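You operate a simulated robot arm through the tools that you are given. There is no shell and no other tool. Be economical: measure what you need, move in short steps, check, and stop when the job is done.

The job below is to be done with a simulated two-armed robot. You get a single attempt, and the scene is never put back.

Task
On the far top of the long table, pour about 90 ml from the water bottle into the blue cup, holding that steady with the other hand, and put the water bottle back.
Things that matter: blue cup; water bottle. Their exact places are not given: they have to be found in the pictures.

Only the result counts: the job must be done as asked and must still hold three seconds after the hand-in. Knocking over, shifting, dropping, spilling or breaking anything else fails it.

Robot
Two 7-joint arms with two-finger parallel grippers on one trunk, on a base that drives. Base frame: it is fixed to the floor where the robot stands at the start and does not move with it; the origin is under the middle of the robot, x ahead of it, y to its left, z up; the surface under the hand at the start is at about z = 740. Lengths are in mm, angles in rad, forces in N, time in s.
The left shoulder is at the start at [62, 197, 1104], the right one opposite. With the tool pointing down near the work surface each hand reaches from about 220 to 700 mm from the robot's upright axis, wherever it stands, measured 20 degrees to its own side. Payload 1.57 kg a hand.
Tool frame (each hand has its own): the origin (TCP) lies between the finger pads and is the grasp point; the fingertips stand 30 mm ahead of it; z points along the fingers, y is the line along which they close. The gripper opens to 110 mm. The fingers are 24 mm wide and 12 mm thick; the gripper's body (48 by 112 mm) begins 78 mm behind the TCP.
Orientation is told as [roll, pitch, yaw] about the base's x, y, z axes, in that order, counted from this pose: with the fingers straight down and closing along the base's y, the tool's x points along the base's -x, its y along +y and its z along -z.

Tools
- The arms move only by the tool jog_arm. It takes "left_deltas", "right_deltas" or both (then of equal length, played together; a hand with none holds still); each is a list that holds one entry, the list of rows, each a list of 7 numbers: the shift along the tool's x, y, z in mm, then the turn, a rotation vector about the tool's x, y, z in rad, then the finger opening in mm, from 0 to 110. In form: [[[tx, ty, tz, rx, ry, rz, gripper], ...]]. A call has 1 to 10 rows; each row is the pose to reach, as a shift and turn from the pose commanded when the call began, along the tool's axes at that moment. Rows are played at 5 a second. More than 50 mm and 0.15 rad between two rows, or a gripper value outside its range, and nothing of the call is played. A pose out of reach is approached as far as the arm can. The call stops where the force on the tool passes 40 N (or 10 N more than at its start, if that is more) or the arm is blocked; 0.2 s more then pass. The fingers move at their own pace (about 72 mm/s each) and stop on an object; they squeeze with about 30 N. The grip force told is the motor's: it shows also when the fingers shut on nothing. Time passes only in rows, and 0.2 s behind the last, so rows that repeat a pose let the fingers close. The reply holds the time, the measured pose of the TCP, the force on the tool along the base axes, the opening and the grip force, in the units named above and with some noise, with the torque about the TCP (base axes, N m) and any sound that the robot's microphone picked up.
- Cameras (640 x 400 px; columns grow to the right, rows downward): "scene" is now at [100, 9, 1675.1]; the picture's right is [0.14, -0.99, -0.00], its down [-0.86, -0.12, -0.49] and it looks along [0.49, 0.07, -0.87] (base axes); focal length 296 px, centre (320, 200). "left" rides on the left gripper at [70, -16, -141] in its tool frame; the picture's right is [0.23, 0.97, 0.00], its down [-0.85, 0.20, -0.48] and it looks along [-0.47, 0.11, 0.88] (tool axes); focal length 222 px, centre (320, 200). "right" rides on the right gripper at [70, 16, -141] in its tool frame; the picture's right is [-0.23, 0.97, 0.00], its down [-0.86, -0.20, -0.48] and it looks along [-0.47, -0.11, 0.88] (tool axes); focal length 222 px, centre (320, 200).
- camera(camera): a new picture of that camera. It takes no simulated time.
- slide_trunk(by): slides the trunk up (or, below 0, down) by that many mm; the arms and the scene camera ride with it, the base frame stays. It gives what a move gives, with no picture.
- roll_base(legs): drives the robot by 1 to 6 legs, each [ahead, left, turn to the left] in mm, mm and rad, along the robot's own axes; the way and the turn of a leg run together, so that a leg with both is an arc; at most 1500 mm and 3.142 rad a leg. The arms and the cameras ride along, it lands a little off, and it stops where it bumps. It gives what a move gives.
- pan_tilt(pan, tilt): turns the head with the scene camera to pan (to the left, within 1.501 rad either way) and tilt (down, from -0.506 to 1.204), counted from straight ahead of the robot. It gives what a move gives.
- measure_at(camera, pixels): there is no depth. For up to 12 entries [column, row, z] of the newest picture of that camera ("zoom" is the newest enlarged one), the place [x, y] in the base frame at which the ray of that pixel passes the height z, good to about 2 mm. It takes no simulated time.
- enlarge(camera, box): a new picture of the part [left, top, right, bottom] of that camera's present view, enlarged. It takes no simulated time.
- job_done(): hands the job in; it is judged then, once.

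Go step by step. Measure first, check grasps and placings, and put right what went wrong. The budget is 80 turns and 62 pictures, counting those below and the enlarged ones. Unless the task says otherwise, let go and move clear before handing in, and close with one line.

The tools are called after ">>>" by a JSON object that holds its "name" and its "arguments". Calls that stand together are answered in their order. jog_arm: Moves the arms, as the interface text tells. Its arguments: {"type":"object","properties":{"left_deltas":{"type":"array","items":{"type":"array","items":{"type":"array","items":{"type":"number"}}}},"right_deltas":{"type":"array","items":{"type":"array","items":{"type":"array","items":{"type":"number"}}}}},"required":[]} The other tools are called the same way: slide_trunk (by) slides the trunk up or down; roll_base (legs) drives the base; pan_tilt (pan, tilt) turns the head that bears the scene camera; camera (camera) takes a picture; measure_at (camera, pixels) gives the place at which the rays of pixels pass given heights; enlarge (camera, box) takes an enlarged picture of a part of a camera's view; job_done () hands the job in.

At the start:

```text
clock: 0.0
left_position: [430.4, 220.8, 1183.4]
left_orientation: [0.0, 0.002, 0.002]
left_wrist_force: [-0.2, -0.2, 0.4]
left_moment: [-0.01, 0.01, 0.02]
left_grip_width: 110.1
left_grasp_force: 0.1
right_position: [417.1, -173.7, 1138.5]
right_orientation: [-0.001, 0.001, -0.001]
right_wrist_force: [-0.2, 0.3, 0.2]
right_moment: [-0.01, -0.03, -0.01]
right_grip_width: 110.0
right_grasp_force: 0.1
trunk travel left (down, up): [-700.0, 290.0]
robot x, y, heading: [-4.1, 0.8, -0.001]
head pan, tilt: [0.138, 1.052]
```

scene: 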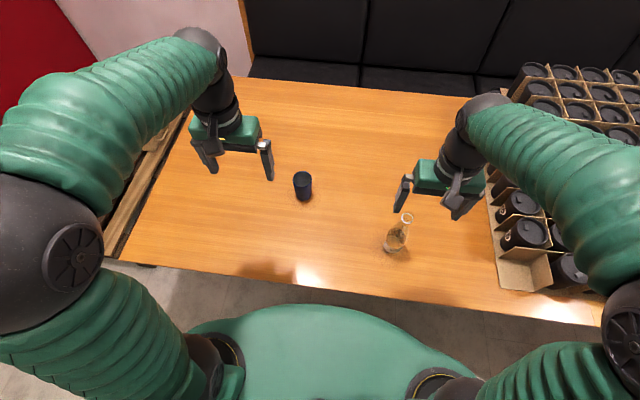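
right: 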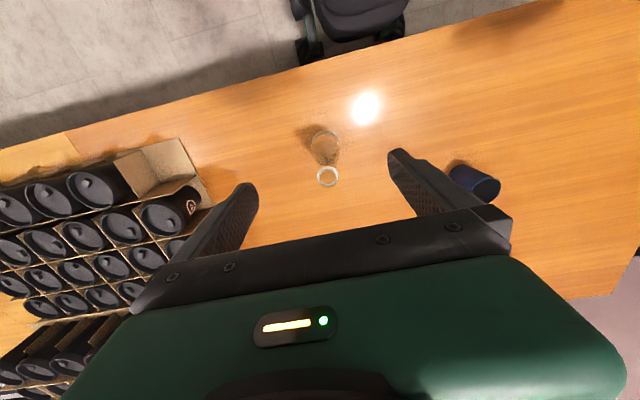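
left: 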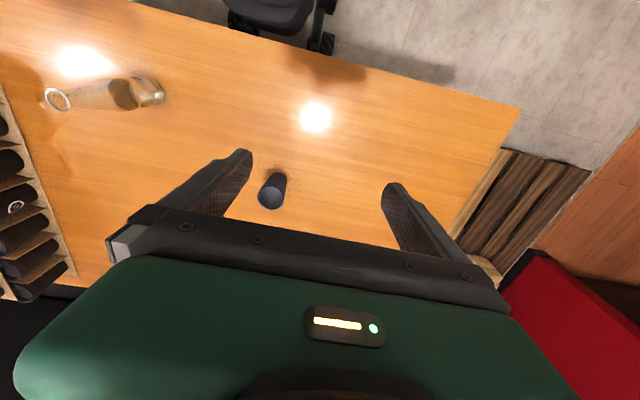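

The scene shows a dark blue cup near (303,186) and a clear bottle near (397,233). I will enlarge both to measure them.

>>> {"name": "enlarge", "arguments": {"camera": "scene", "box": [260, 150, 440, 262]}}

>>> {"name": "measure_at", "arguments": {"camera": "scene", "pixels": [[304, 200, 740], [303, 177, 830], [393, 250, 740], [406, 217, 900], [393, 245, 740]]}}

>>> {"name": "enlarge", "arguments": {"camera": "left", "box": [30, 50, 310, 225]}}

>>> {"name": "enlarge", "arguments": {"camera": "right", "box": [280, 100, 520, 250]}}

```text
3.56 times, centred on (350, 206) of scene
```

zoom: 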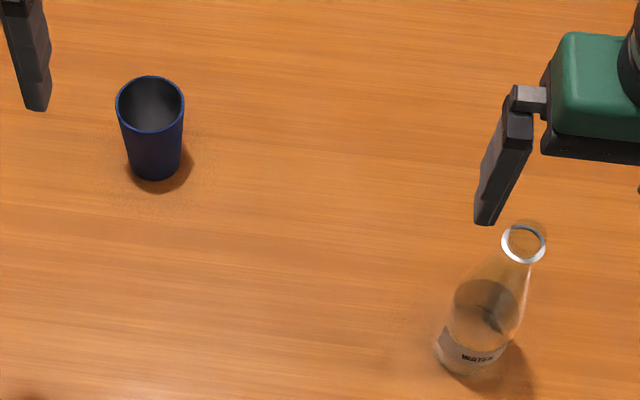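

```text
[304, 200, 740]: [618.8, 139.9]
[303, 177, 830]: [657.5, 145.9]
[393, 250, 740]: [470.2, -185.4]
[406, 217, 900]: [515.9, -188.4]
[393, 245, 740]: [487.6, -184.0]
```

```text
2.29 times, centred on (170, 138) of left
```

zoom: 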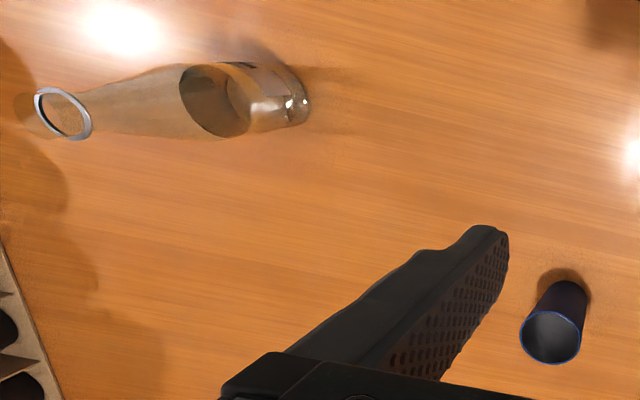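

```text
2.67 times, centred on (400, 175) of right
```

zoom: 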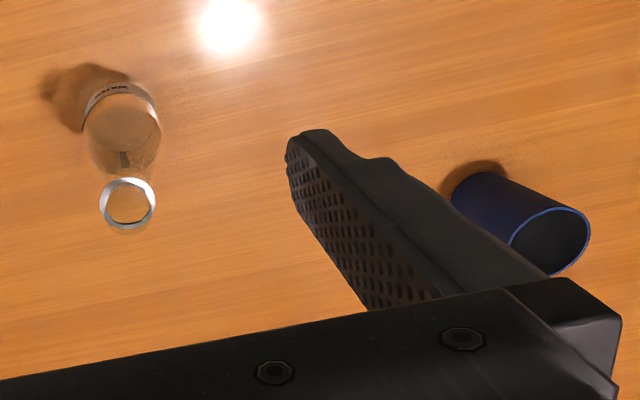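

I'll triangulate the bottle mouth, the cup rim and the base heights from the three cameras.

>>> {"name": "measure_at", "arguments": {"camera": "scene", "pixels": [[407.1, 218.6, 900], [407.1, 218.6, 950], [407.1, 218.6, 1000], [302.2, 179.2, 800], [302.2, 179.2, 850], [303.5, 196.5, 740], [391, 248, 740], [295.5, 178, 840], [309, 178, 840], [396.3, 232, 800]]}}

>>> {"name": "measure_at", "arguments": {"camera": "right", "pixels": [[327.6, 176.1, 900], [327.6, 176.1, 950], [327.6, 176.1, 1000], [486, 190.5, 800], [486, 190.5, 850], [325, 138, 740], [459, 173, 740], [326, 133, 740]]}}

>>> {"name": "measure_at", "arguments": {"camera": "left", "pixels": [[57.6, 99, 900], [57.6, 99, 950], [57.6, 99, 1000], [271, 198, 800], [271, 198, 850], [278, 179, 740], [156, 91, 740]]}}

```text
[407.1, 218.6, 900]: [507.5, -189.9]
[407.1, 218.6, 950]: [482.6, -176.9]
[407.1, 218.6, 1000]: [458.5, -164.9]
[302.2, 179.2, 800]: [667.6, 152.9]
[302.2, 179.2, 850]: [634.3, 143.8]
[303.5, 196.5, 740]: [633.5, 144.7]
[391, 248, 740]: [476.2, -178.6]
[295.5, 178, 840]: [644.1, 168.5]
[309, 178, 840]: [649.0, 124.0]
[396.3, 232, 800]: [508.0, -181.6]
```

```text
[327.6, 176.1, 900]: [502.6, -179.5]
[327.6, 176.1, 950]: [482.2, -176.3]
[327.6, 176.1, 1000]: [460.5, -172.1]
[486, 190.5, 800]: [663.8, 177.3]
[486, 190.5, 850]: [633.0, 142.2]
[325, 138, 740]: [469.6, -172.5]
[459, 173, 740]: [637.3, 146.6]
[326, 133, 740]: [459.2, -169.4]
```

```text
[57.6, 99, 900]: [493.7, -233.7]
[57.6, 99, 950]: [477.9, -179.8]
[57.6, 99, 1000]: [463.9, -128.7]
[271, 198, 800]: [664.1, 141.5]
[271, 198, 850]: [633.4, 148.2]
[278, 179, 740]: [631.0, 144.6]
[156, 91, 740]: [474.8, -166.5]
```

The rays meet: the bottle's mouth is at about (481,-177,952) and the cup's rim centre at about (634,143,848), so both stand upright on the 740 surface. I'll back the base 150 mm so that low, near-horizontal grasps fit.

>>> {"name": "roll_base", "arguments": {"legs": [[-150, 0, 0]]}}

```text
clock: 1.4
left_position: [285.1, 222.1, 1181.3]
left_orientation: [0.0, 0.005, 0.004]
left_wrist_force: [-0.6, -0.1, 0.0]
left_moment: [-0.01, -0.02, 0.02]
left_grip_width: 110.1
left_grasp_force: 0.0
right_position: [270.4, -172.2, 1137.7]
right_orientation: [-0.003, 0.003, 0.002]
right_wrist_force: [-0.1, 0.2, 0.1]
right_moment: [0.03, 0.01, 0.03]
right_grip_width: 109.9
right_grasp_force: 0.0
trunk travel left (down, up): [-700.0, 290.0]
robot x, y, heading: [-143.1, -0.3, 0.005]
head pan, tilt: [0.138, 1.052]
```

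The base moved back about 143 mm. Next I'll turn both hands towards the objects, high and clear of the table.

>>> {"name": "jog_arm", "arguments": {"left_deltas": [[[-24, 1.4, 20, 0.0349, -0.1127, 0.0604, 110], [-48, 2.9, 40, 0.0698, -0.2254, 0.1208, 110], [-72, 4.3, 60, 0.1047, -0.3382, 0.1812, 110], [-96, 5.8, 80, 0.1396, -0.4509, 0.2416, 110], [-119, 7.2, 100, 0.1744, -0.5636, 0.3019, 110], [-143, 8.7, 121, 0.2093, -0.6763, 0.3623, 110], [-167, 10, 141, 0.2442, -0.7891, 0.4227, 110], [-191, 11.6, 161, 0.2791, -0.9018, 0.4831, 110], [-215, 13, 181, 0.314, -1.0145, 0.5435, 110]]], "right_deltas": [[[-11, -0.5, 15, 0, -0.1358, 0, 110], [-22, -1, 31, 0, -0.2716, 0, 110], [-33, -1.5, 46, 0, -0.4073, 0, 110], [-44, -2, 61, 0, -0.5431, 0, 110], [-56, -2.5, 77, 0, -0.6789, 0, 110], [-67, -3, 92, 0, -0.8147, 0, 110], [-78, -4, 107, 0, -0.9504, 0, 110], [-89, -4.5, 123, 0, -1.0862, 0, 110], [-100, -5, 138, 0, -1.222, 0, 110]]]}}

>>> {"name": "pan_tilt", "arguments": {"pan": 0.0, "tilt": 0.9}}

>>> {"name": "camera", "arguments": {"camera": "scene"}}

>>> {"name": "camera", "arguments": {"camera": "right"}}

>>> {"name": "camera", "arguments": {"camera": "left"}}

```text
clock: 3.0
left_position: [451.5, 239.1, 1037.7]
left_orientation: [-0.084, -0.84, -0.422]
left_wrist_force: [-0.5, 1.0, 0.1]
left_moment: [-0.03, 0.02, -0.04]
left_grip_width: 109.9
left_grasp_force: 0.2
right_position: [379.0, -142.9, 1117.0]
right_orientation: [0.437, -1.124, -0.379]
right_wrist_force: [-0.3, 1.0, -0.5]
right_moment: [-0.03, -0.01, -0.04]
right_grip_width: 110.0
right_grasp_force: 0.0
right hand out of reach, approached as far as the arm can: row 5, 7, 8
trunk travel left (down, up): [-700.0, 290.0]
robot x, y, heading: [-145.1, 6.9, 0.003]
head pan, tilt: [0.138, 1.052]
stopped in row 8 (right hand): the arm was blocked; the commanded pose is now the measured one
```

```text
clock: 3.8
left_position: [453.3, 236.7, 1038.0]
left_orientation: [-0.081, -0.84, -0.422]
left_wrist_force: [0.7, 0.4, -0.1]
left_moment: [-0.04, 0.02, -0.02]
left_grip_width: 109.9
left_grasp_force: 0.1
right_position: [380.0, -148.1, 1116.4]
right_orientation: [0.437, -1.123, -0.384]
right_wrist_force: [0.1, 0.0, 0.2]
right_moment: [-0.01, -0.01, -0.04]
right_grip_width: 110.0
right_grasp_force: 0.1
trunk travel left (down, up): [-700.0, 290.0]
robot x, y, heading: [-144.8, -1.5, 0.002]
head pan, tilt: [0.0, 0.901]
```

```text
55 pictures are left
```

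scene: 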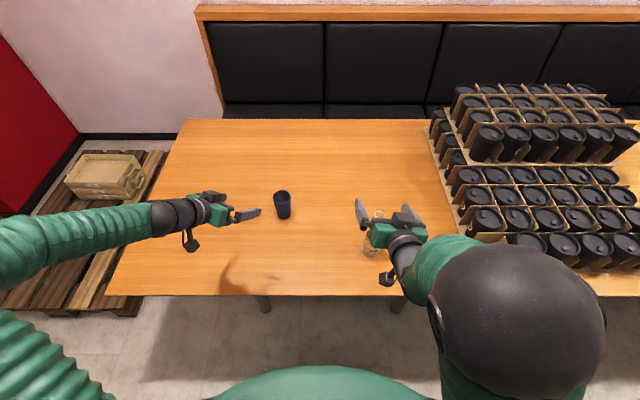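

```text
54 pictures are left
```

right: 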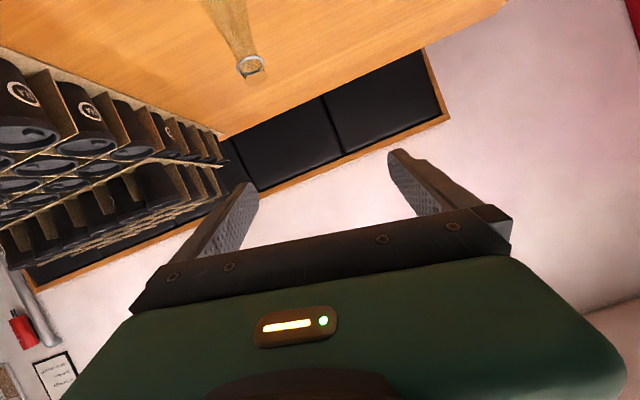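

```text
53 pictures are left
```

left: 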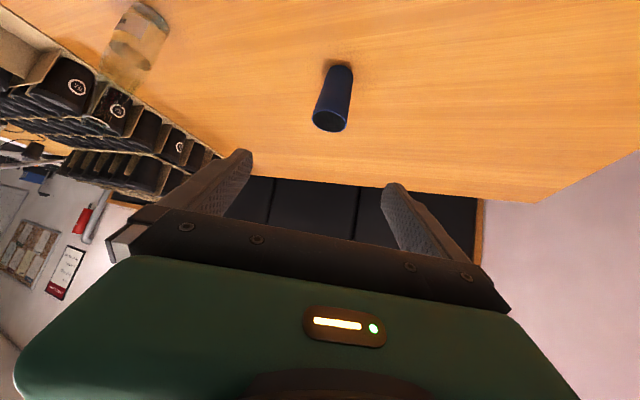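

The right arm was blocked while pointing straight ahead; the left did well with its hand coming from outside. I'll mirror that for the right (yaw +0.6) and bring the left hand to its pre-grasp beside the cup.

>>> {"name": "jog_arm", "arguments": {"left_deltas": [[[13.4, 4.7, 36.6, 0.0127, -0.041, 0.0219, 110], [26.8, 9.4, 73.2, 0.0254, -0.0819, 0.0439, 110], [40.3, 14.2, 109.8, 0.038, -0.1229, 0.0658, 110], [53.7, 18.9, 146.4, 0.0507, -0.1638, 0.0878, 110], [67.1, 23.6, 183, 0.0634, -0.2048, 0.1097, 110]]], "right_deltas": [[[9.2, -23.4, 1.5, -0.0942, 0.0032, -0.0776, 110], [18.4, -46.9, 3, -0.1884, 0.0064, -0.1552, 110], [27.7, -70.3, 4.4, -0.2826, 0.0096, -0.2328, 110], [36.9, -93.8, 5.9, -0.3768, 0.0128, -0.3104, 110], [46.1, -117.2, 7.4, -0.471, 0.016, -0.388, 110]]]}}

>>> {"name": "camera", "arguments": {"camera": "scene"}}

```text
clock: 5.0
left_position: [543.3, 203.7, 864.7]
left_orientation: [-0.001, -1.047, -0.596]
left_wrist_force: [0.1, -0.3, 0.3]
left_moment: [-0.01, 0.02, -0.01]
left_grip_width: 109.8
left_grasp_force: 0.2
right_position: [370.6, -257.2, 1049.2]
right_orientation: [0.01, -1.199, 0.596]
right_wrist_force: [0.0, -0.3, 0.2]
right_moment: [-0.03, 0.02, 0.02]
right_grip_width: 110.0
right_grasp_force: 0.0
trunk travel left (down, up): [-700.0, 290.0]
robot x, y, heading: [-146.6, -1.0, 0.006]
head pan, tilt: [0.0, 0.901]
```

```text
52 pictures are left
```

scene: 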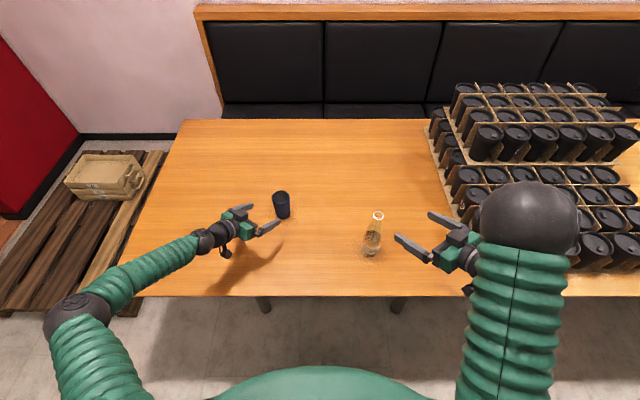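

Both hands are in place. I'll re-measure the cup and bottle from the new head pose with an enlarged view.

>>> {"name": "enlarge", "arguments": {"camera": "scene", "box": [240, 175, 400, 275]}}

```text
4.00 times, centred on (320, 225) of scene
```

zoom: 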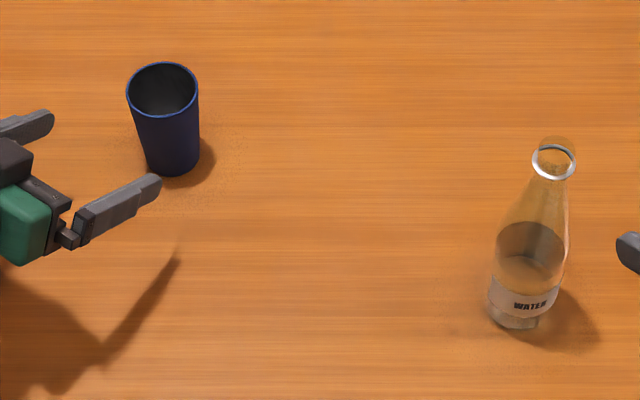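

>>> {"name": "measure_at", "arguments": {"camera": "zoom", "pixels": [[162, 89, 848], [172, 160, 740], [553, 163, 950], [517, 312, 740], [531, 252, 810], [527, 62, 848], [126, 91, 848], [198, 91, 848], [488, 300, 760], [558, 300, 760], [532, 163, 950], [575, 163, 950]]}}

```text
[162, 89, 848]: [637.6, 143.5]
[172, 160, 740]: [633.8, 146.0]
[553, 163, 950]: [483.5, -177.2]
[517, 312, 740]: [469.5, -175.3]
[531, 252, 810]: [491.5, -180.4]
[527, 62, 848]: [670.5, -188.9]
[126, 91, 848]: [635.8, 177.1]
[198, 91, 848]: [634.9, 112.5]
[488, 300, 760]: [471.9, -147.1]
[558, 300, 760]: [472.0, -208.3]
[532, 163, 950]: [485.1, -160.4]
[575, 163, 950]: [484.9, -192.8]
```

The cup's axis is at about (636,144) with a 65 mm rim, and the bottle's is at (482,-177) with a body about 62 mm wide. I'll move the left hand around the cup, still open, and the right hand to its pre-grasp.

>>> {"name": "jog_arm", "arguments": {"left_deltas": [[[0.2, 0.6, 25.5, 0, 0, 0, 110], [0.4, 1.2, 51, 0, 0, 0, 110], [0.6, 1.8, 76.6, 0, 0, 0, 110], [0.8, 2.4, 102.1, 0, 0, 0, 110], [1, 3, 127.6, 0, 0, 0, 110]]], "right_deltas": [[[35.1, 0.8, 18.9, 0, 0, 0, 110], [70.2, 1.6, 37.8, 0, 0, 0, 110], [105.4, 2.3, 56.6, 0, 0, 0, 110], [140.5, 3.1, 75.5, 0, 0, 0, 110], [175.6, 3.9, 94.4, 0, 0, 0, 110]]]}}

>>> {"name": "enlarge", "arguments": {"camera": "scene", "box": [200, 150, 480, 325]}}

>>> {"name": "camera", "arguments": {"camera": "right"}}

>>> {"name": "camera", "arguments": {"camera": "left"}}

```text
clock: 6.2
left_position: [635.0, 143.9, 799.5]
left_orientation: [-0.001, -1.046, -0.596]
left_wrist_force: [-0.3, -0.7, -0.5]
left_moment: [-0.02, -0.01, 0.01]
left_grip_width: 110.2
left_grasp_force: 0.1
right_position: [389.0, -242.6, 850.4]
right_orientation: [0.009, -1.2, 0.598]
right_wrist_force: [0.2, -0.1, -0.7]
right_moment: [-0.01, 0.01, 0.03]
right_grip_width: 109.9
right_grasp_force: 0.0
trunk travel left (down, up): [-700.0, 290.0]
robot x, y, heading: [-145.9, 6.2, 0.007]
head pan, tilt: [0.0, 0.901]
```

```text
2.29 times, centred on (340, 238) of scene
```

zoom: 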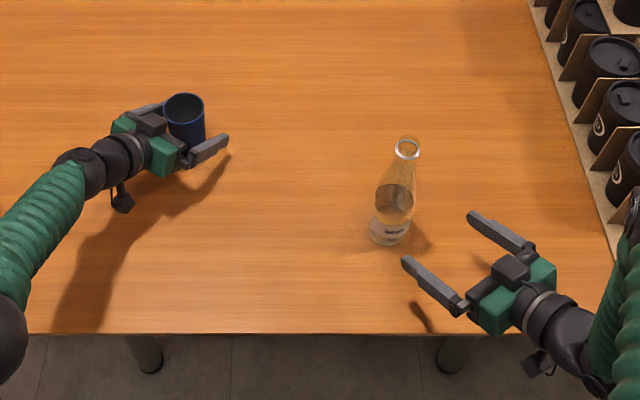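

```text
49 pictures are left
```

right: 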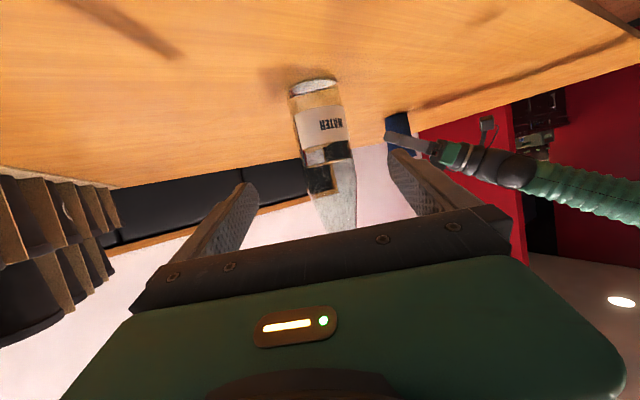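

```text
48 pictures are left
```

left: 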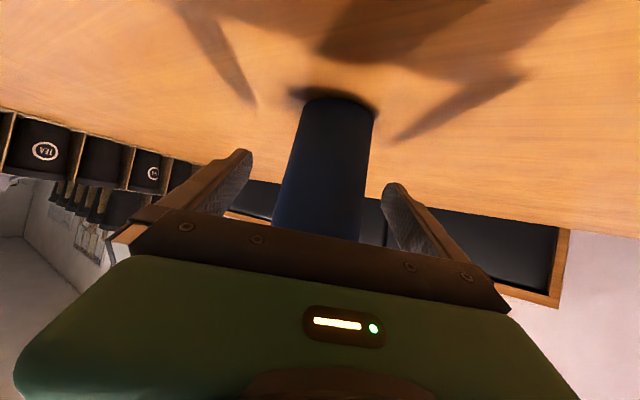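

Both grasps line up (the bottle lies between the fingers around (325,130) in the right picture). I'll close the left hand on the cup and move the right hand onto the bottle.

>>> {"name": "jog_arm", "arguments": {"left_deltas": [[[0, 0, 0, 0, 0, 0, 80], [0, 0, 0, 0, 0, 0, 60], [0, 0, 0, 0, 0, 0, 50], [0, 0, 0, 0, 0, 0, 40], [0, 0, 0, 0, 0, 0, 40], [0, 0, 0, 0, 0, 0, 40]]], "right_deltas": [[[-0.3, 0.3, 20.2, 0, 0, 0, 110], [-0.5, 0.6, 40.3, 0, 0, 0, 110], [-0.8, 1, 60.5, 0, 0, 0, 110], [-1, 1.3, 80.7, 0, 0, 0, 110], [-1.3, 1.6, 100.8, 0, 0, 0, 110], [-1.6, 1.9, 121, 0, 0, 0, 110]]]}}

>>> {"name": "camera", "arguments": {"camera": "right"}}

>>> {"name": "camera", "arguments": {"camera": "left"}}

```text
clock: 7.5
left_position: [635.8, 146.1, 800.4]
left_orientation: [-0.003, -1.048, -0.594]
left_wrist_force: [0.1, 0.1, 0.5]
left_moment: [0.0, 0.02, 0.0]
left_grip_width: 59.8
left_grasp_force: 10.2
right_position: [480.3, -174.2, 809.9]
right_orientation: [0.005, -1.2, 0.599]
right_wrist_force: [0.2, 0.2, -0.3]
right_moment: [0.0, -0.04, 0.0]
right_grip_width: 110.2
right_grasp_force: 0.1
trunk travel left (down, up): [-700.0, 290.0]
robot x, y, heading: [-151.2, 4.1, 0.002]
head pan, tilt: [0.0, 0.901]
```

```text
47 pictures are left
```

right: 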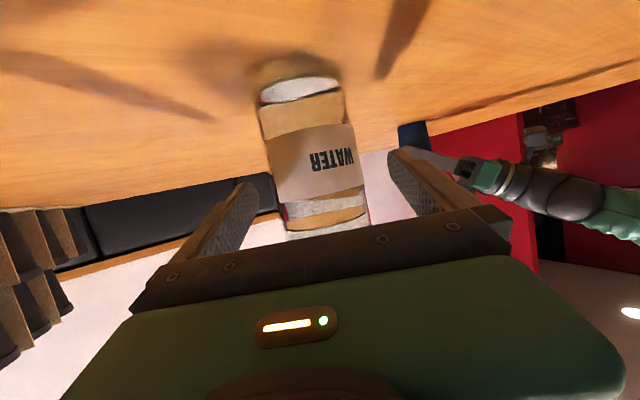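

```text
46 pictures are left
```

left: 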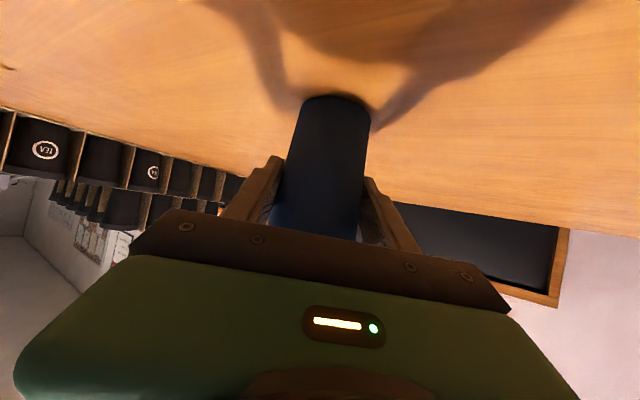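

The cup is held at 59.8 mm. I'll close the right hand on the bottle.

>>> {"name": "jog_arm", "arguments": {"right_deltas": [[[0, 0, 0, 0, 0, 0, 80], [0, 0, 0, 0, 0, 0, 60], [0, 0, 0, 0, 0, 0, 40], [0, 0, 0, 0, 0, 0, 40], [0, 0, 0, 0, 0, 0, 40], [0, 0, 0, 0, 0, 0, 40]]]}}

```text
clock: 8.9
left_position: [634.6, 145.9, 800.5]
left_orientation: [-0.001, -1.048, -0.595]
left_wrist_force: [-0.2, 0.4, 0.9]
left_moment: [0.02, 0.03, 0.01]
left_grip_width: 59.8
left_grasp_force: 9.5
right_position: [480.7, -173.6, 809.8]
right_orientation: [0.004, -1.199, 0.601]
right_wrist_force: [0.9, 0.0, 0.0]
right_moment: [-0.12, -0.16, 0.02]
right_grip_width: 61.3
right_grasp_force: 30.0
trunk travel left (down, up): [-700.0, 290.0]
robot x, y, heading: [-146.7, 3.5, 0.001]
head pan, tilt: [0.0, 0.901]
```

The bottle is held at 61.3 mm with 30 N. I'll lift it 150 mm and read its weight.

>>> {"name": "jog_arm", "arguments": {"right_deltas": [[[-14, 0, -5.4, 0, 0, 0, 40], [-42, 0, -16.3, 0, 0, 0, 40], [-70, 0, -27.2, 0, 0, 0, 40], [-98, 0, -38, 0, 0, 0, 40], [-126, 0, -48.9, 0, 0, 0, 40], [-139.8, 0, -54.3, 0, 0, 0, 40], [-139.8, 0, -54.3, 0, 0, 0, 40], [-139.8, 0, -54.3, 0, 0, 0, 40], [-139.8, 0, -54.3, 0, 0, 0, 40]]]}}

>>> {"name": "enlarge", "arguments": {"camera": "scene", "box": [200, 150, 480, 325]}}

```text
clock: 10.9
left_position: [635.0, 146.5, 799.8]
left_orientation: [0.0, -1.049, -0.595]
left_wrist_force: [-0.3, -0.1, 0.8]
left_moment: [-0.01, 0.0, 0.01]
left_grip_width: 59.9
left_grasp_force: 9.8
right_position: [480.5, -173.8, 960.4]
right_orientation: [0.005, -1.2, 0.599]
right_wrist_force: [1.2, 0.1, -5.4]
right_moment: [0.01, 0.0, -0.02]
right_grip_width: 61.2
right_grasp_force: 30.7
trunk travel left (down, up): [-700.0, 290.0]
robot x, y, heading: [-148.4, 1.3, 0.006]
head pan, tilt: [0.0, 0.901]
```

```text
2.29 times, centred on (340, 238) of scene
```

zoom: 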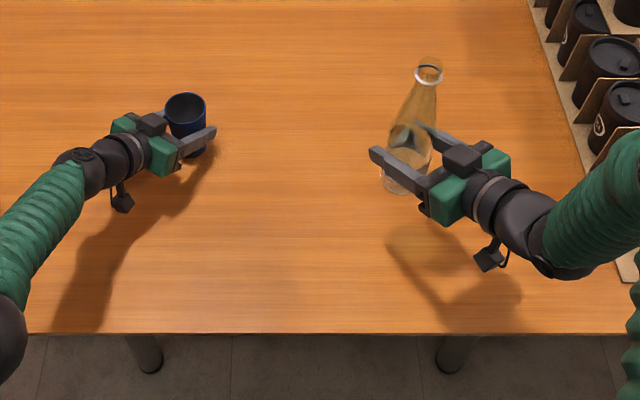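

The bottle weighs about 5.4 N. I'll carry it towards the cup while tilting it to 60°, which is too little for its fill to reach the lip, and stop short of the cup to check the reach.

>>> {"name": "jog_arm", "arguments": {"right_deltas": [[[-0.5, 0.1, 29, 0.0787, 0.0196, -0.1087, 40], [-1, 0.2, 58, 0.1574, 0.0393, -0.2175, 40], [-1.5, 0.3, 87.1, 0.2361, 0.0589, -0.3262, 40], [-2, 0.4, 116.1, 0.3148, 0.0785, -0.4349, 40], [-2.6, 0.4, 145.1, 0.3935, 0.0981, -0.5436, 40], [-3.1, 0.5, 174.2, 0.4722, 0.1178, -0.6524, 40], [-3.6, 0.6, 203.2, 0.5509, 0.1374, -0.7611, 40], [-4.1, 0.7, 232.2, 0.6296, 0.157, -0.8698, 40], [-4.1, 0.7, 232.2, 0.6296, 0.157, -0.8698, 40]]]}}

>>> {"name": "camera", "arguments": {"camera": "scene"}}

```text
clock: 12.9
left_position: [634.4, 147.3, 800.0]
left_orientation: [-0.004, -1.048, -0.593]
left_wrist_force: [1.5, -1.0, 0.6]
left_moment: [0.01, -0.11, 0.01]
left_grip_width: 59.3
left_grasp_force: 10.0
right_position: [660.3, -46.4, 878.8]
right_orientation: [-1.361, -0.481, 1.452]
right_wrist_force: [-0.3, -0.7, -4.7]
right_moment: [-0.03, -0.03, -0.01]
right_grip_width: 61.2
right_grasp_force: 30.5
trunk travel left (down, up): [-700.0, 290.0]
robot x, y, heading: [-147.3, 1.7, 0.004]
head pan, tilt: [0.0, 0.901]
```

```text
44 pictures are left
```

scene: 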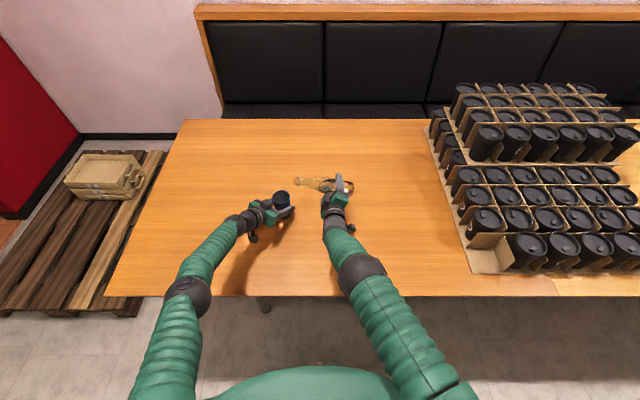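

The reach is fine. I'll enlarge to see the mouth relative to the cup.

>>> {"name": "enlarge", "arguments": {"camera": "scene", "box": [240, 155, 384, 245]}}

>>> {"name": "enlarge", "arguments": {"camera": "left", "box": [100, 0, 580, 300]}}

>>> {"name": "enlarge", "arguments": {"camera": "right", "box": [80, 0, 560, 300]}}

```text
4.44 times, centred on (312, 200) of scene
```

zoom: 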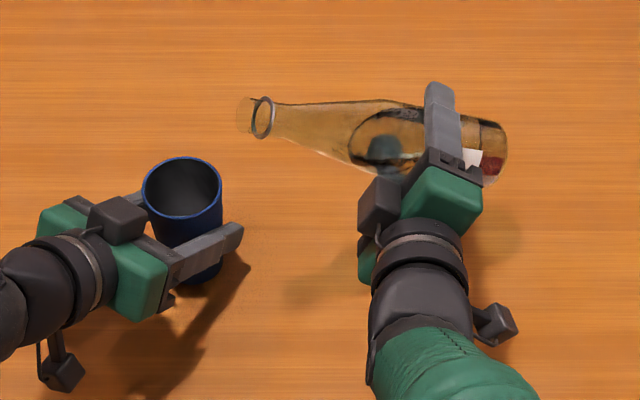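

```text
1.33 times, centred on (340, 150) of left
```

zoom: 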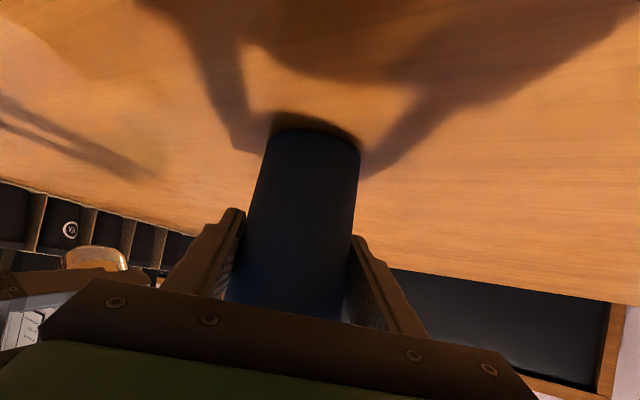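

```text
1.33 times, centred on (320, 150) of right
```

zoom: 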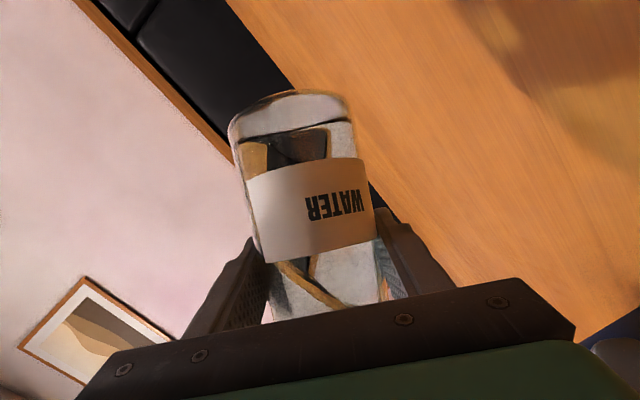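

>>> {"name": "measure_at", "arguments": {"camera": "scene", "pixels": [[299.2, 181.3, 950], [299.2, 181.3, 940], [281, 197, 848], [299, 187, 932], [272.2, 197, 848], [290, 197, 848]]}}

```text
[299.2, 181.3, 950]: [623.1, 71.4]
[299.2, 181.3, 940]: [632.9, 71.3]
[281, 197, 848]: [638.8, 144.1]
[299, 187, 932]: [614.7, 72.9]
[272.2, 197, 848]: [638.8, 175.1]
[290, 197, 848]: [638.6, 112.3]
```

The mouth is at (623,71,950), as computed, and the cup's rim centre is at (637,144). I'll bring the lip over the cup at about 72° of tilt, still below the flow angle.

>>> {"name": "jog_arm", "arguments": {"right_deltas": [[[-5.3, 8.1, 5.2, 0.0152, 0, -0.039, 40], [-10.7, 16.3, 10.4, 0.0303, 0, -0.0781, 40], [-16, 24.4, 15.7, 0.0455, 0, -0.1171, 40], [-21.4, 32.6, 20.9, 0.0606, 0, -0.1562, 40], [-26.7, 40.7, 26.1, 0.0758, 0, -0.1952, 40], [-26.7, 40.7, 26.1, 0.0758, 0, -0.1952, 40], [-26.7, 40.7, 26.1, 0.0758, 0, -0.1952, 40]]]}}

>>> {"name": "enlarge", "arguments": {"camera": "scene", "box": [240, 155, 384, 245]}}

```text
clock: 14.6
left_position: [635.2, 146.7, 800.7]
left_orientation: [-0.004, -1.046, -0.592]
left_wrist_force: [-0.9, 0.3, 1.2]
left_moment: [0.07, 0.0, 0.05]
left_grip_width: 59.3
left_grasp_force: 10.1
right_position: [665.7, -17.7, 873.5]
right_orientation: [-1.452, -0.291, 1.487]
right_wrist_force: [0.5, 0.2, -5.7]
right_moment: [-0.01, 0.0, 0.0]
right_grip_width: 61.4
right_grasp_force: 29.9
right hand out of reach, approached as far as the arm can: row 3, 4, 5, 6, 7
trunk travel left (down, up): [-700.0, 290.0]
robot x, y, heading: [-147.5, 1.5, 0.003]
head pan, tilt: [0.0, 0.901]
```

```text
4.44 times, centred on (312, 200) of scene
```

zoom: 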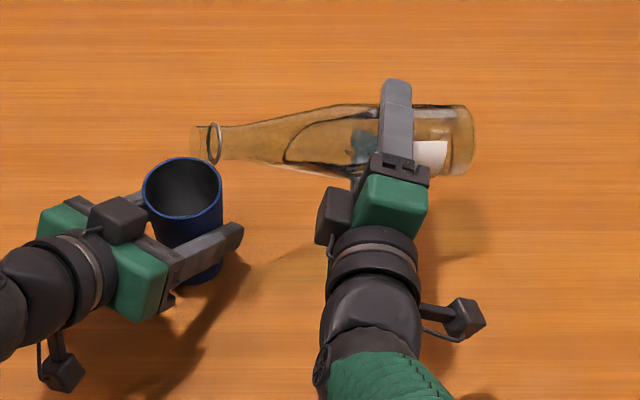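

That lip pose is beyond the right arm's reach, so the base must come closer. I'll pull the bottle back, release the cup and withdraw the left hand before driving.

>>> {"name": "jog_arm", "arguments": {"left_deltas": [[[0, 0, 0, 0, 0, 0, 80], [0, 0, 0, 0, 0, 0, 110], [0, 0, 0, 0, 0, 0, 110], [0, 0, 0, 0, 0, 0, 110], [0, 0, -25, 0, 0, 0, 110], [0, 0, -50, 0, 0, 0, 110], [0, 0, -75, 0, 0, 0, 110], [0, 0, -100, 0, 0, 0, 110], [0, 0, -127, 0, 0, 0, 110]]], "right_deltas": [[[6.9, -7.3, -4.6, -0.0152, 0, 0.039, 40], [13.7, -14.6, -9.2, -0.0303, 0, 0.0781, 40], [20.6, -22, -13.9, -0.0455, 0, 0.1171, 40], [27.4, -29.3, -18.5, -0.0606, 0, 0.1562, 40], [34.3, -36.6, -23.1, -0.0758, 0, 0.1952, 40], [34.3, -36.6, -23.1, -0.0758, 0, 0.1952, 40], [34.3, -36.6, -23.1, -0.0758, 0, 0.1952, 40], [34.3, -36.6, -23.1, -0.0758, 0, 0.1952, 40], [34.3, -36.6, -23.1, -0.0758, 0, 0.1952, 40]]]}}

```text
clock: 16.6
left_position: [542.4, 208.7, 864.5]
left_orientation: [-0.006, -1.047, -0.592]
left_wrist_force: [-0.4, 0.1, 0.0]
left_moment: [0.02, 0.02, -0.02]
left_grip_width: 110.1
left_grasp_force: 0.0
right_position: [642.8, -61.9, 903.8]
right_orientation: [-1.365, -0.483, 1.452]
right_wrist_force: [0.3, 0.1, -5.6]
right_moment: [-0.03, -0.01, -0.02]
right_grip_width: 61.1
right_grasp_force: 29.6
trunk travel left (down, up): [-700.0, 290.0]
robot x, y, heading: [-144.0, 2.4, 0.004]
head pan, tilt: [0.0, 0.901]
```

Both hands are clear. I'll raise the left hand, pull the bottle back 90 mm, then drive 90 mm forward.

>>> {"name": "jog_arm", "arguments": {"left_deltas": [[[-30, 0, -17.5, 0, 0, 0, 110], [-60, 0, -35, 0, 0, 0, 110], [-91, 0, -52.5, 0, 0, 0, 110], [-121, 0, -70, 0, 0, 0, 110]]], "right_deltas": [[[0, -1, -23, 0, 0, 0, 40], [0, -2, -46, 0, 0, 0, 40], [0, -3, -69, 0, 0, 0, 40], [0, -4, -92, 0, 0, 0, 40]]]}}

>>> {"name": "roll_base", "arguments": {"legs": [[90, 0, 0]]}}

>>> {"name": "camera", "arguments": {"camera": "scene"}}

```text
clock: 17.8
left_position: [541.4, 207.5, 1007.3]
left_orientation: [-0.003, -1.049, -0.597]
left_wrist_force: [0.2, 0.3, -0.4]
left_moment: [0.0, 0.03, 0.0]
left_grip_width: 109.8
left_grasp_force: 0.1
right_position: [550.1, -97.5, 913.3]
right_orientation: [-1.344, -0.473, 1.392]
right_wrist_force: [0.4, -0.8, -5.7]
right_moment: [-0.02, 0.05, -0.02]
right_grip_width: 61.1
right_grasp_force: 30.2
trunk travel left (down, up): [-700.0, 290.0]
robot x, y, heading: [-142.6, 5.1, 0.004]
head pan, tilt: [0.0, 0.901]
stopped in row 4 (right hand): the arm was blocked; the commanded pose is now the measured one
```

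```text
clock: 18.9
left_position: [629.4, 209.0, 1007.4]
left_orientation: [0.001, -1.05, -0.594]
left_wrist_force: [1.3, -0.2, -0.2]
left_moment: [0.0, 0.01, -0.01]
left_grip_width: 110.0
left_grasp_force: 0.1
right_position: [641.9, -92.0, 919.8]
right_orientation: [-1.359, -0.48, 1.403]
right_wrist_force: [0.2, 0.2, -5.6]
right_moment: [-0.03, 0.01, 0.01]
right_grip_width: 60.9
right_grasp_force: 29.6
trunk travel left (down, up): [-700.0, 290.0]
robot x, y, heading: [-57.3, -1.6, 0.006]
head pan, tilt: [0.0, 0.901]
```

```text
39 pictures are left
```

scene: 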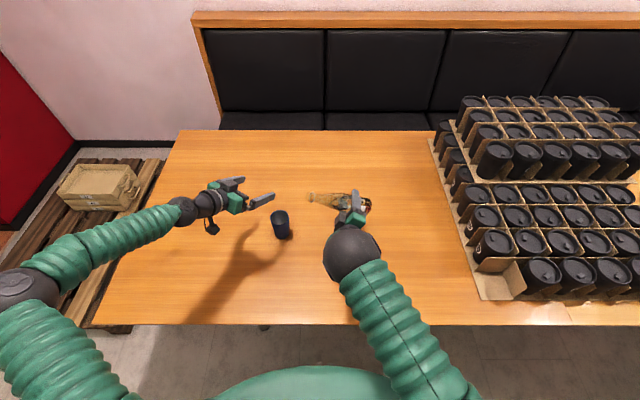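

The base is at about x = -57. I'll check the cup's place, then bring the left hand back to its pre-grasp.

>>> {"name": "jog_arm", "arguments": {"left_deltas": [[[11.4, -17.5, -19.7, 0, 0, 0, 110], [22.8, -35, -39.5, 0, 0, 0, 110], [34.2, -52.4, -59.2, 0, 0, 0, 110], [65, -52.4, -41.5, 0, 0, 0, 110], [95.7, -52.4, -23.7, 0, 0, 0, 110], [126.5, -52.4, -6, 0, 0, 0, 110], [157.2, -52.4, 11.8, 0, 0, 0, 110]]]}}

>>> {"name": "enlarge", "arguments": {"camera": "scene", "box": [220, 170, 380, 270]}}

```text
clock: 20.5
left_position: [544.7, 205.4, 862.6]
left_orientation: [0.001, -1.049, -0.594]
left_wrist_force: [0.7, 0.0, -0.3]
left_moment: [0.02, -0.03, -0.02]
left_grip_width: 109.8
left_grasp_force: 0.1
right_position: [643.8, -94.5, 919.8]
right_orientation: [-1.355, -0.478, 1.397]
right_wrist_force: [1.0, -1.3, -5.3]
right_moment: [-0.03, -0.01, -0.03]
right_grip_width: 61.2
right_grasp_force: 29.6
trunk travel left (down, up): [-700.0, 290.0]
robot x, y, heading: [-58.7, 0.6, 0.004]
head pan, tilt: [0.0, 0.901]
```

```text
4.00 times, centred on (300, 220) of scene
```

zoom: 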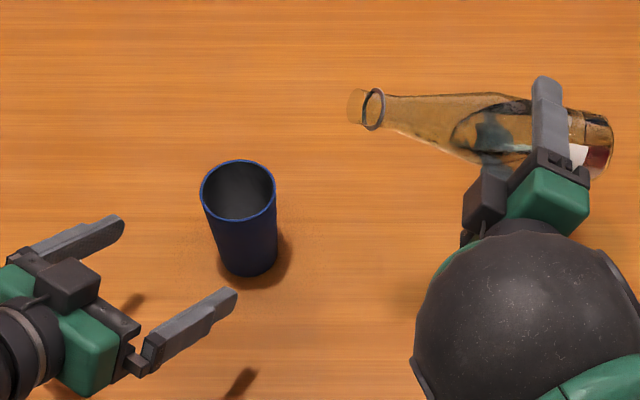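

>>> {"name": "measure_at", "arguments": {"camera": "zoom", "pixels": [[239, 190, 848], [200, 192, 848], [277, 192, 848], [250, 255, 740], [374, 109, 991], [374, 109, 980]]}}

```text
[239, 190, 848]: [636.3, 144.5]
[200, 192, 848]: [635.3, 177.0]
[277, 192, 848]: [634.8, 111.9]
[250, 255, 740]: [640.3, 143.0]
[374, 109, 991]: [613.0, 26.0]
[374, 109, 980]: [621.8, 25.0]
```

The cup is still at (636,144.5). I'll approach and grasp it again.

>>> {"name": "jog_arm", "arguments": {"left_deltas": [[[0, 0.2, 25, 0, 0, 0, 110], [-0.2, 0.5, 50, 0, 0, 0, 110], [-0.3, 0.7, 75, 0, 0, 0, 110], [-0.4, 1, 101, 0, 0, 0, 110], [-0.5, 1.2, 126.2, 0, 0, 0, 110], [-0.5, 1.2, 126.2, 0, 0, 0, 80], [-0.5, 1.2, 126.2, 0, 0, 0, 60], [-0.5, 1.2, 126.2, 0, 0, 0, 50], [-0.5, 1.2, 126.2, 0, 0, 0, 40], [-0.5, 1.2, 126.2, 0, 0, 0, 40]]]}}

```text
clock: 22.7
left_position: [634.3, 143.1, 800.5]
left_orientation: [0.001, -1.047, -0.596]
left_wrist_force: [0.6, 1.3, 1.4]
left_moment: [0.05, 0.05, -0.03]
left_grip_width: 59.8
left_grasp_force: 9.5
right_position: [642.8, -95.5, 919.8]
right_orientation: [-1.356, -0.48, 1.396]
right_wrist_force: [-0.1, -0.1, -4.7]
right_moment: [-0.01, 0.01, -0.03]
right_grip_width: 61.0
right_grasp_force: 30.3
trunk travel left (down, up): [-700.0, 290.0]
robot x, y, heading: [-58.7, 2.0, 0.003]
head pan, tilt: [0.0, 0.901]
```

The cup is held again. I'll bring the bottle's lip above the cup at about 72° of tilt.

>>> {"name": "jog_arm", "arguments": {"right_deltas": [[[-8.5, 16.5, 6, 0.0126, 0, -0.0325, 40], [-16.9, 33, 11.9, 0.0253, 0, -0.0651, 40], [-25.4, 49.6, 17.9, 0.0379, 0, -0.0976, 40], [-33.9, 66.1, 23.9, 0.0505, 0, -0.1301, 40], [-42.3, 82.6, 29.8, 0.0632, 0, -0.1627, 40], [-50.8, 99.1, 35.8, 0.0758, 0, -0.1952, 40], [-50.8, 99.1, 35.8, 0.0758, 0, -0.1952, 40], [-50.8, 99.1, 35.8, 0.0758, 0, -0.1952, 40]]]}}

>>> {"name": "enlarge", "arguments": {"camera": "scene", "box": [220, 170, 380, 270]}}

```text
clock: 24.7
left_position: [634.0, 145.4, 801.6]
left_orientation: [0.005, -1.051, -0.599]
left_wrist_force: [2.0, -0.2, 2.1]
left_moment: [-0.05, -0.03, 0.04]
left_grip_width: 60.1
left_grasp_force: 9.7
right_position: [686.5, -71.0, 855.4]
right_orientation: [-1.454, -0.293, 1.334]
right_wrist_force: [0.8, -0.2, -5.8]
right_moment: [-0.05, -0.02, 0.02]
right_grip_width: 61.1
right_grasp_force: 29.4
trunk travel left (down, up): [-700.0, 290.0]
robot x, y, heading: [-55.0, 2.3, 0.005]
head pan, tilt: [0.0, 0.901]
stopped in row 8 (right hand): the arm was blocked; the commanded pose is now the measured one
```

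```text
4.00 times, centred on (300, 220) of scene
```

zoom: 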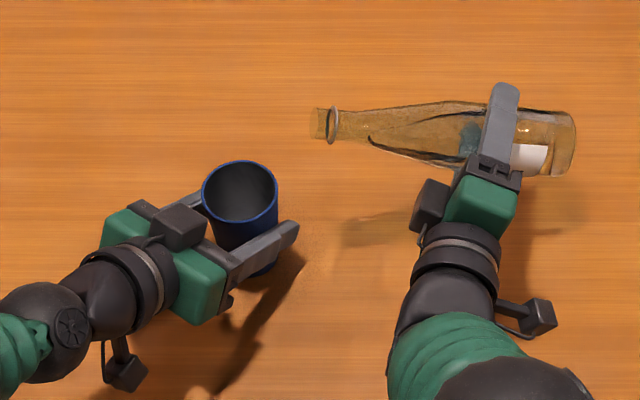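

The right arm stopped short at (686,-71,855): blocked, though there is no force on its tool. I'll look at the whole arm for what stops it.

>>> {"name": "pan_tilt", "arguments": {"pan": -0.15, "tilt": 1.15}}

>>> {"name": "camera", "arguments": {"camera": "scene"}}

```text
clock: 25.4
left_position: [632.1, 143.3, 800.2]
left_orientation: [0.003, -1.051, -0.597]
left_wrist_force: [-0.2, -0.5, -1.9]
left_moment: [0.02, -0.02, -0.01]
left_grip_width: 59.9
left_grasp_force: 9.5
right_position: [686.6, -71.6, 852.7]
right_orientation: [-1.453, -0.292, 1.333]
right_wrist_force: [0.3, 0.1, -4.4]
right_moment: [-0.11, -0.05, 0.03]
right_grip_width: 61.1
right_grasp_force: 30.4
trunk travel left (down, up): [-700.0, 290.0]
robot x, y, heading: [-55.9, 2.0, 0.004]
head pan, tilt: [-0.15, 1.15]
```

```text
36 pictures are left
```

scene: 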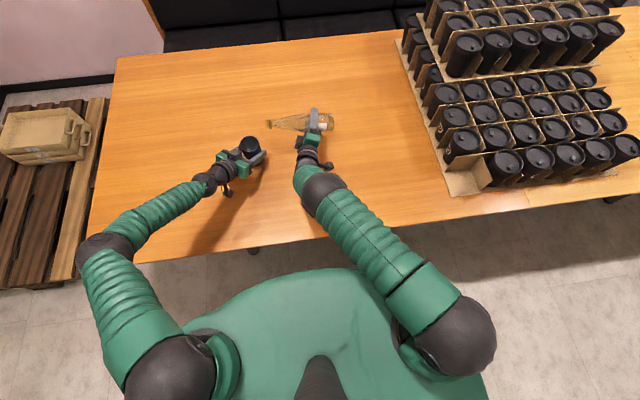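

The right elbow has swung inward and low over the table edge, so rolling the wrist is a poor way to pour. I'll tip the bottle with the hand pitching down from above instead (hand yawed about 1.0 rad towards the cup), so first I release the cup and withdraw the left hand again.

>>> {"name": "jog_arm", "arguments": {"left_deltas": [[[0, 0, 0, 0, 0, 0, 80], [0, 0, 0, 0, 0, 0, 110], [0, 0, 0, 0, 0, 0, 110], [0, 0, 0, 0, 0, 0, 110], [0, 0, -25, 0, 0, 0, 110], [0, 0, -50, 0, 0, 0, 110], [0, 0, -75, 0, 0, 0, 110], [0, 0, -100, 0, 0, 0, 110], [0, 0, -127, 0, 0, 0, 110]]]}}

>>> {"name": "jog_arm", "arguments": {"left_deltas": [[[-30, 0, -17.5, 0, 0, 0, 110], [-60, 0, -35, 0, 0, 0, 110], [-91, 0, -52.5, 0, 0, 0, 110], [-121, 0, -70, 0, 0, 0, 110]]]}}

```text
clock: 27.4
left_position: [540.4, 205.9, 867.6]
left_orientation: [0.003, -1.051, -0.597]
left_wrist_force: [0.3, 0.0, -0.8]
left_moment: [0.03, -0.02, -0.02]
left_grip_width: 110.3
left_grasp_force: 0.0
right_position: [686.3, -70.1, 856.7]
right_orientation: [-1.453, -0.291, 1.337]
right_wrist_force: [-0.1, -0.9, -4.6]
right_moment: [-0.01, -0.03, -0.02]
right_grip_width: 61.2
right_grasp_force: 30.0
trunk travel left (down, up): [-700.0, 290.0]
robot x, y, heading: [-57.8, 0.6, 0.006]
head pan, tilt: [-0.15, 1.15]
```

```text
clock: 28.4
left_position: [540.7, 206.9, 1009.1]
left_orientation: [0.004, -1.053, -0.6]
left_wrist_force: [-0.5, -0.7, -0.1]
left_moment: [0.02, -0.01, 0.02]
left_grip_width: 110.1
left_grasp_force: 0.1
right_position: [687.0, -71.3, 857.7]
right_orientation: [-1.455, -0.292, 1.335]
right_wrist_force: [0.4, 1.1, -5.8]
right_moment: [-0.01, 0.0, 0.01]
right_grip_width: 61.3
right_grasp_force: 30.1
trunk travel left (down, up): [-700.0, 290.0]
robot x, y, heading: [-57.2, -2.3, 0.005]
head pan, tilt: [-0.15, 1.15]
```

The left hand is clear. I'll raise the bottle and turn it upright, which should also unwind the elbow.

>>> {"name": "jog_arm", "arguments": {"right_deltas": [[[7.3, -18.4, -6.7, -0.0506, 0, 0.1302, 40], [14.7, -36.8, -13.4, -0.1011, 0, 0.2603, 40], [22, -55.1, -20.1, -0.1517, 0, 0.3905, 40], [29.4, -73.5, -26.8, -0.2022, 0, 0.5207, 40], [36.7, -91.9, -33.5, -0.2528, 0, 0.6508, 40], [44.1, -110.3, -40.2, -0.3033, 0, 0.781, 40], [51.4, -128.6, -46.9, -0.3539, 0, 0.9112, 40], [58.8, -147, -53.6, -0.4044, 0, 1.0413, 40], [66.1, -165.4, -60.3, -0.455, 0, 1.1715, 40], [66.1, -165.4, -60.3, -0.455, 0, 1.1715, 40]]]}}

>>> {"name": "camera", "arguments": {"camera": "scene"}}

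```text
clock: 30.6
left_position: [542.6, 205.9, 1007.6]
left_orientation: [0.004, -1.05, -0.598]
left_wrist_force: [0.0, 0.5, 0.6]
left_moment: [0.0, 0.0, 0.02]
left_grip_width: 110.1
left_grasp_force: 0.2
right_position: [621.5, -163.6, 999.0]
right_orientation: [0.008, -1.198, 0.158]
right_wrist_force: [0.1, -0.2, -5.6]
right_moment: [-0.02, 0.03, 0.01]
right_grip_width: 61.0
right_grasp_force: 30.5
trunk travel left (down, up): [-700.0, 290.0]
robot x, y, heading: [-54.3, 0.5, 0.004]
head pan, tilt: [-0.15, 1.15]
```

```text
35 pictures are left
```

scene: 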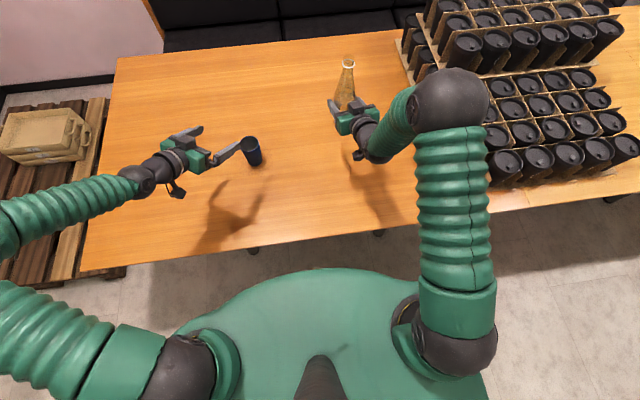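

The bottle is upright again and the elbow is high. I'll drive 60 mm forward for the overhead pour and check.

>>> {"name": "roll_base", "arguments": {"legs": [[60, 0, 0]]}}

```text
clock: 31.6
left_position: [596.3, 207.3, 1010.3]
left_orientation: [0.011, -1.057, -0.604]
left_wrist_force: [0.2, -0.3, -0.4]
left_moment: [-0.01, -0.04, 0.01]
left_grip_width: 109.8
left_grasp_force: 0.1
right_position: [675.1, -162.7, 1004.6]
right_orientation: [-0.002, -1.204, 0.166]
right_wrist_force: [-0.1, -0.2, -5.7]
right_moment: [0.03, 0.05, -0.02]
right_grip_width: 61.3
right_grasp_force: 29.9
trunk travel left (down, up): [-700.0, 290.0]
robot x, y, heading: [2.3, 3.3, 0.004]
head pan, tilt: [-0.15, 1.15]
```

I'll turn the upright bottle to yaw 1.0 while bringing it in beside the cup, at z about 1000.

>>> {"name": "jog_arm", "arguments": {"right_deltas": [[[9.3, 13, -22.1, -0.1305, 0, -0.0507, 40], [18.6, 25.9, -44.3, -0.261, 0, -0.1013, 40], [27.9, 38.9, -66.4, -0.3915, 0, -0.152, 40], [37.3, 51.9, -88.5, -0.522, 0, -0.2027, 40], [46.6, 64.8, -110.7, -0.6525, 0, -0.2533, 40], [55.9, 77.8, -132.8, -0.783, 0, -0.304, 40], [55.9, 77.8, -132.8, -0.783, 0, -0.304, 40]]]}}

>>> {"name": "camera", "arguments": {"camera": "scene"}}

```text
clock: 33.2
left_position: [600.0, 207.5, 1008.7]
left_orientation: [0.006, -1.051, -0.6]
left_wrist_force: [-0.3, 0.0, -0.1]
left_moment: [0.0, 0.0, -0.01]
left_grip_width: 109.9
left_grasp_force: 0.0
right_position: [523.8, -109.8, 997.9]
right_orientation: [0.003, -1.199, 1.004]
right_wrist_force: [0.0, 1.2, -5.8]
right_moment: [0.02, 0.04, 0.0]
right_grip_width: 61.2
right_grasp_force: 30.3
trunk travel left (down, up): [-700.0, 290.0]
robot x, y, heading: [-0.4, 0.4, 0.009]
head pan, tilt: [-0.15, 1.15]
```

```text
34 pictures are left
```

scene: 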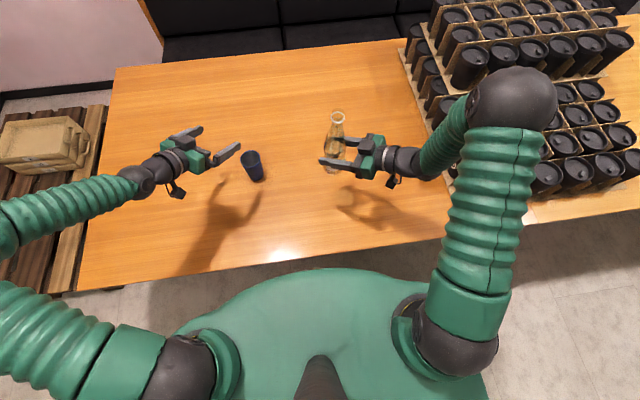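

That works. I'll lower the left hand to its pre-grasp while tilting the bottle 50° forward by hand pitch, well short of flowing.

>>> {"name": "jog_arm", "arguments": {"left_deltas": [[[11.4, -16.4, -19.7, 0, 0, 0, 110], [22.8, -32.7, -39.4, 0, 0, 0, 110], [48, -32.7, -24.9, 0, 0, 0, 110], [73, -32.7, -10.4, 0, 0, 0, 110], [98.2, -32.7, 4.1, 0, 0, 0, 110], [123.3, -32.7, 18.6, 0, 0, 0, 110], [148.4, -32.7, 33.1, 0, 0, 0, 110]]], "right_deltas": [[[0, 0, 0, 0, 0.1247, 0, 40], [0, 0, 0, 0, 0.2493, 0, 40], [0, 0, 0, 0, 0.374, 0, 40], [0, 0, 0, 0, 0.4987, 0, 40], [0, 0, 0, 0, 0.6233, 0, 40], [0, 0, 0, 0, 0.748, 0, 40], [0, 0, 0, 0, 0.8727, 0, 40]]]}}

>>> {"name": "enlarge", "arguments": {"camera": "scene", "box": [160, 80, 480, 280]}}

```text
clock: 34.8
left_position: [545.0, 209.0, 862.2]
left_orientation: [0.003, -1.053, -0.598]
left_wrist_force: [0.5, 0.3, 0.5]
left_moment: [-0.02, 0.0, -0.01]
left_grip_width: 110.0
left_grasp_force: 0.1
right_position: [528.3, -107.7, 997.4]
right_orientation: [0.0, -0.325, 1.006]
right_wrist_force: [0.1, 0.3, -5.3]
right_moment: [0.0, -0.04, 0.01]
right_grip_width: 61.2
right_grasp_force: 30.3
trunk travel left (down, up): [-700.0, 290.0]
robot x, y, heading: [1.6, -0.8, 0.009]
head pan, tilt: [-0.15, 1.15]
```

```text
2.00 times, centred on (320, 180) of scene
```

zoom: 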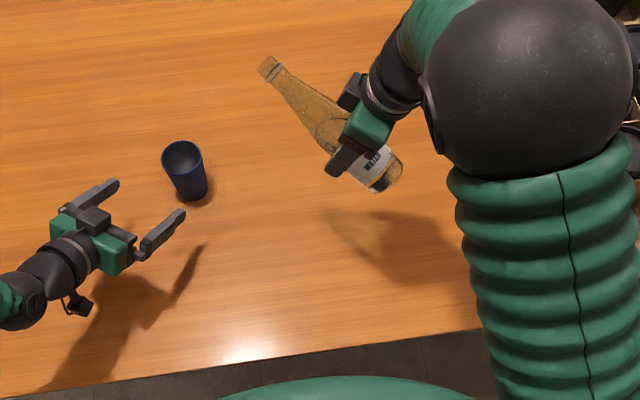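

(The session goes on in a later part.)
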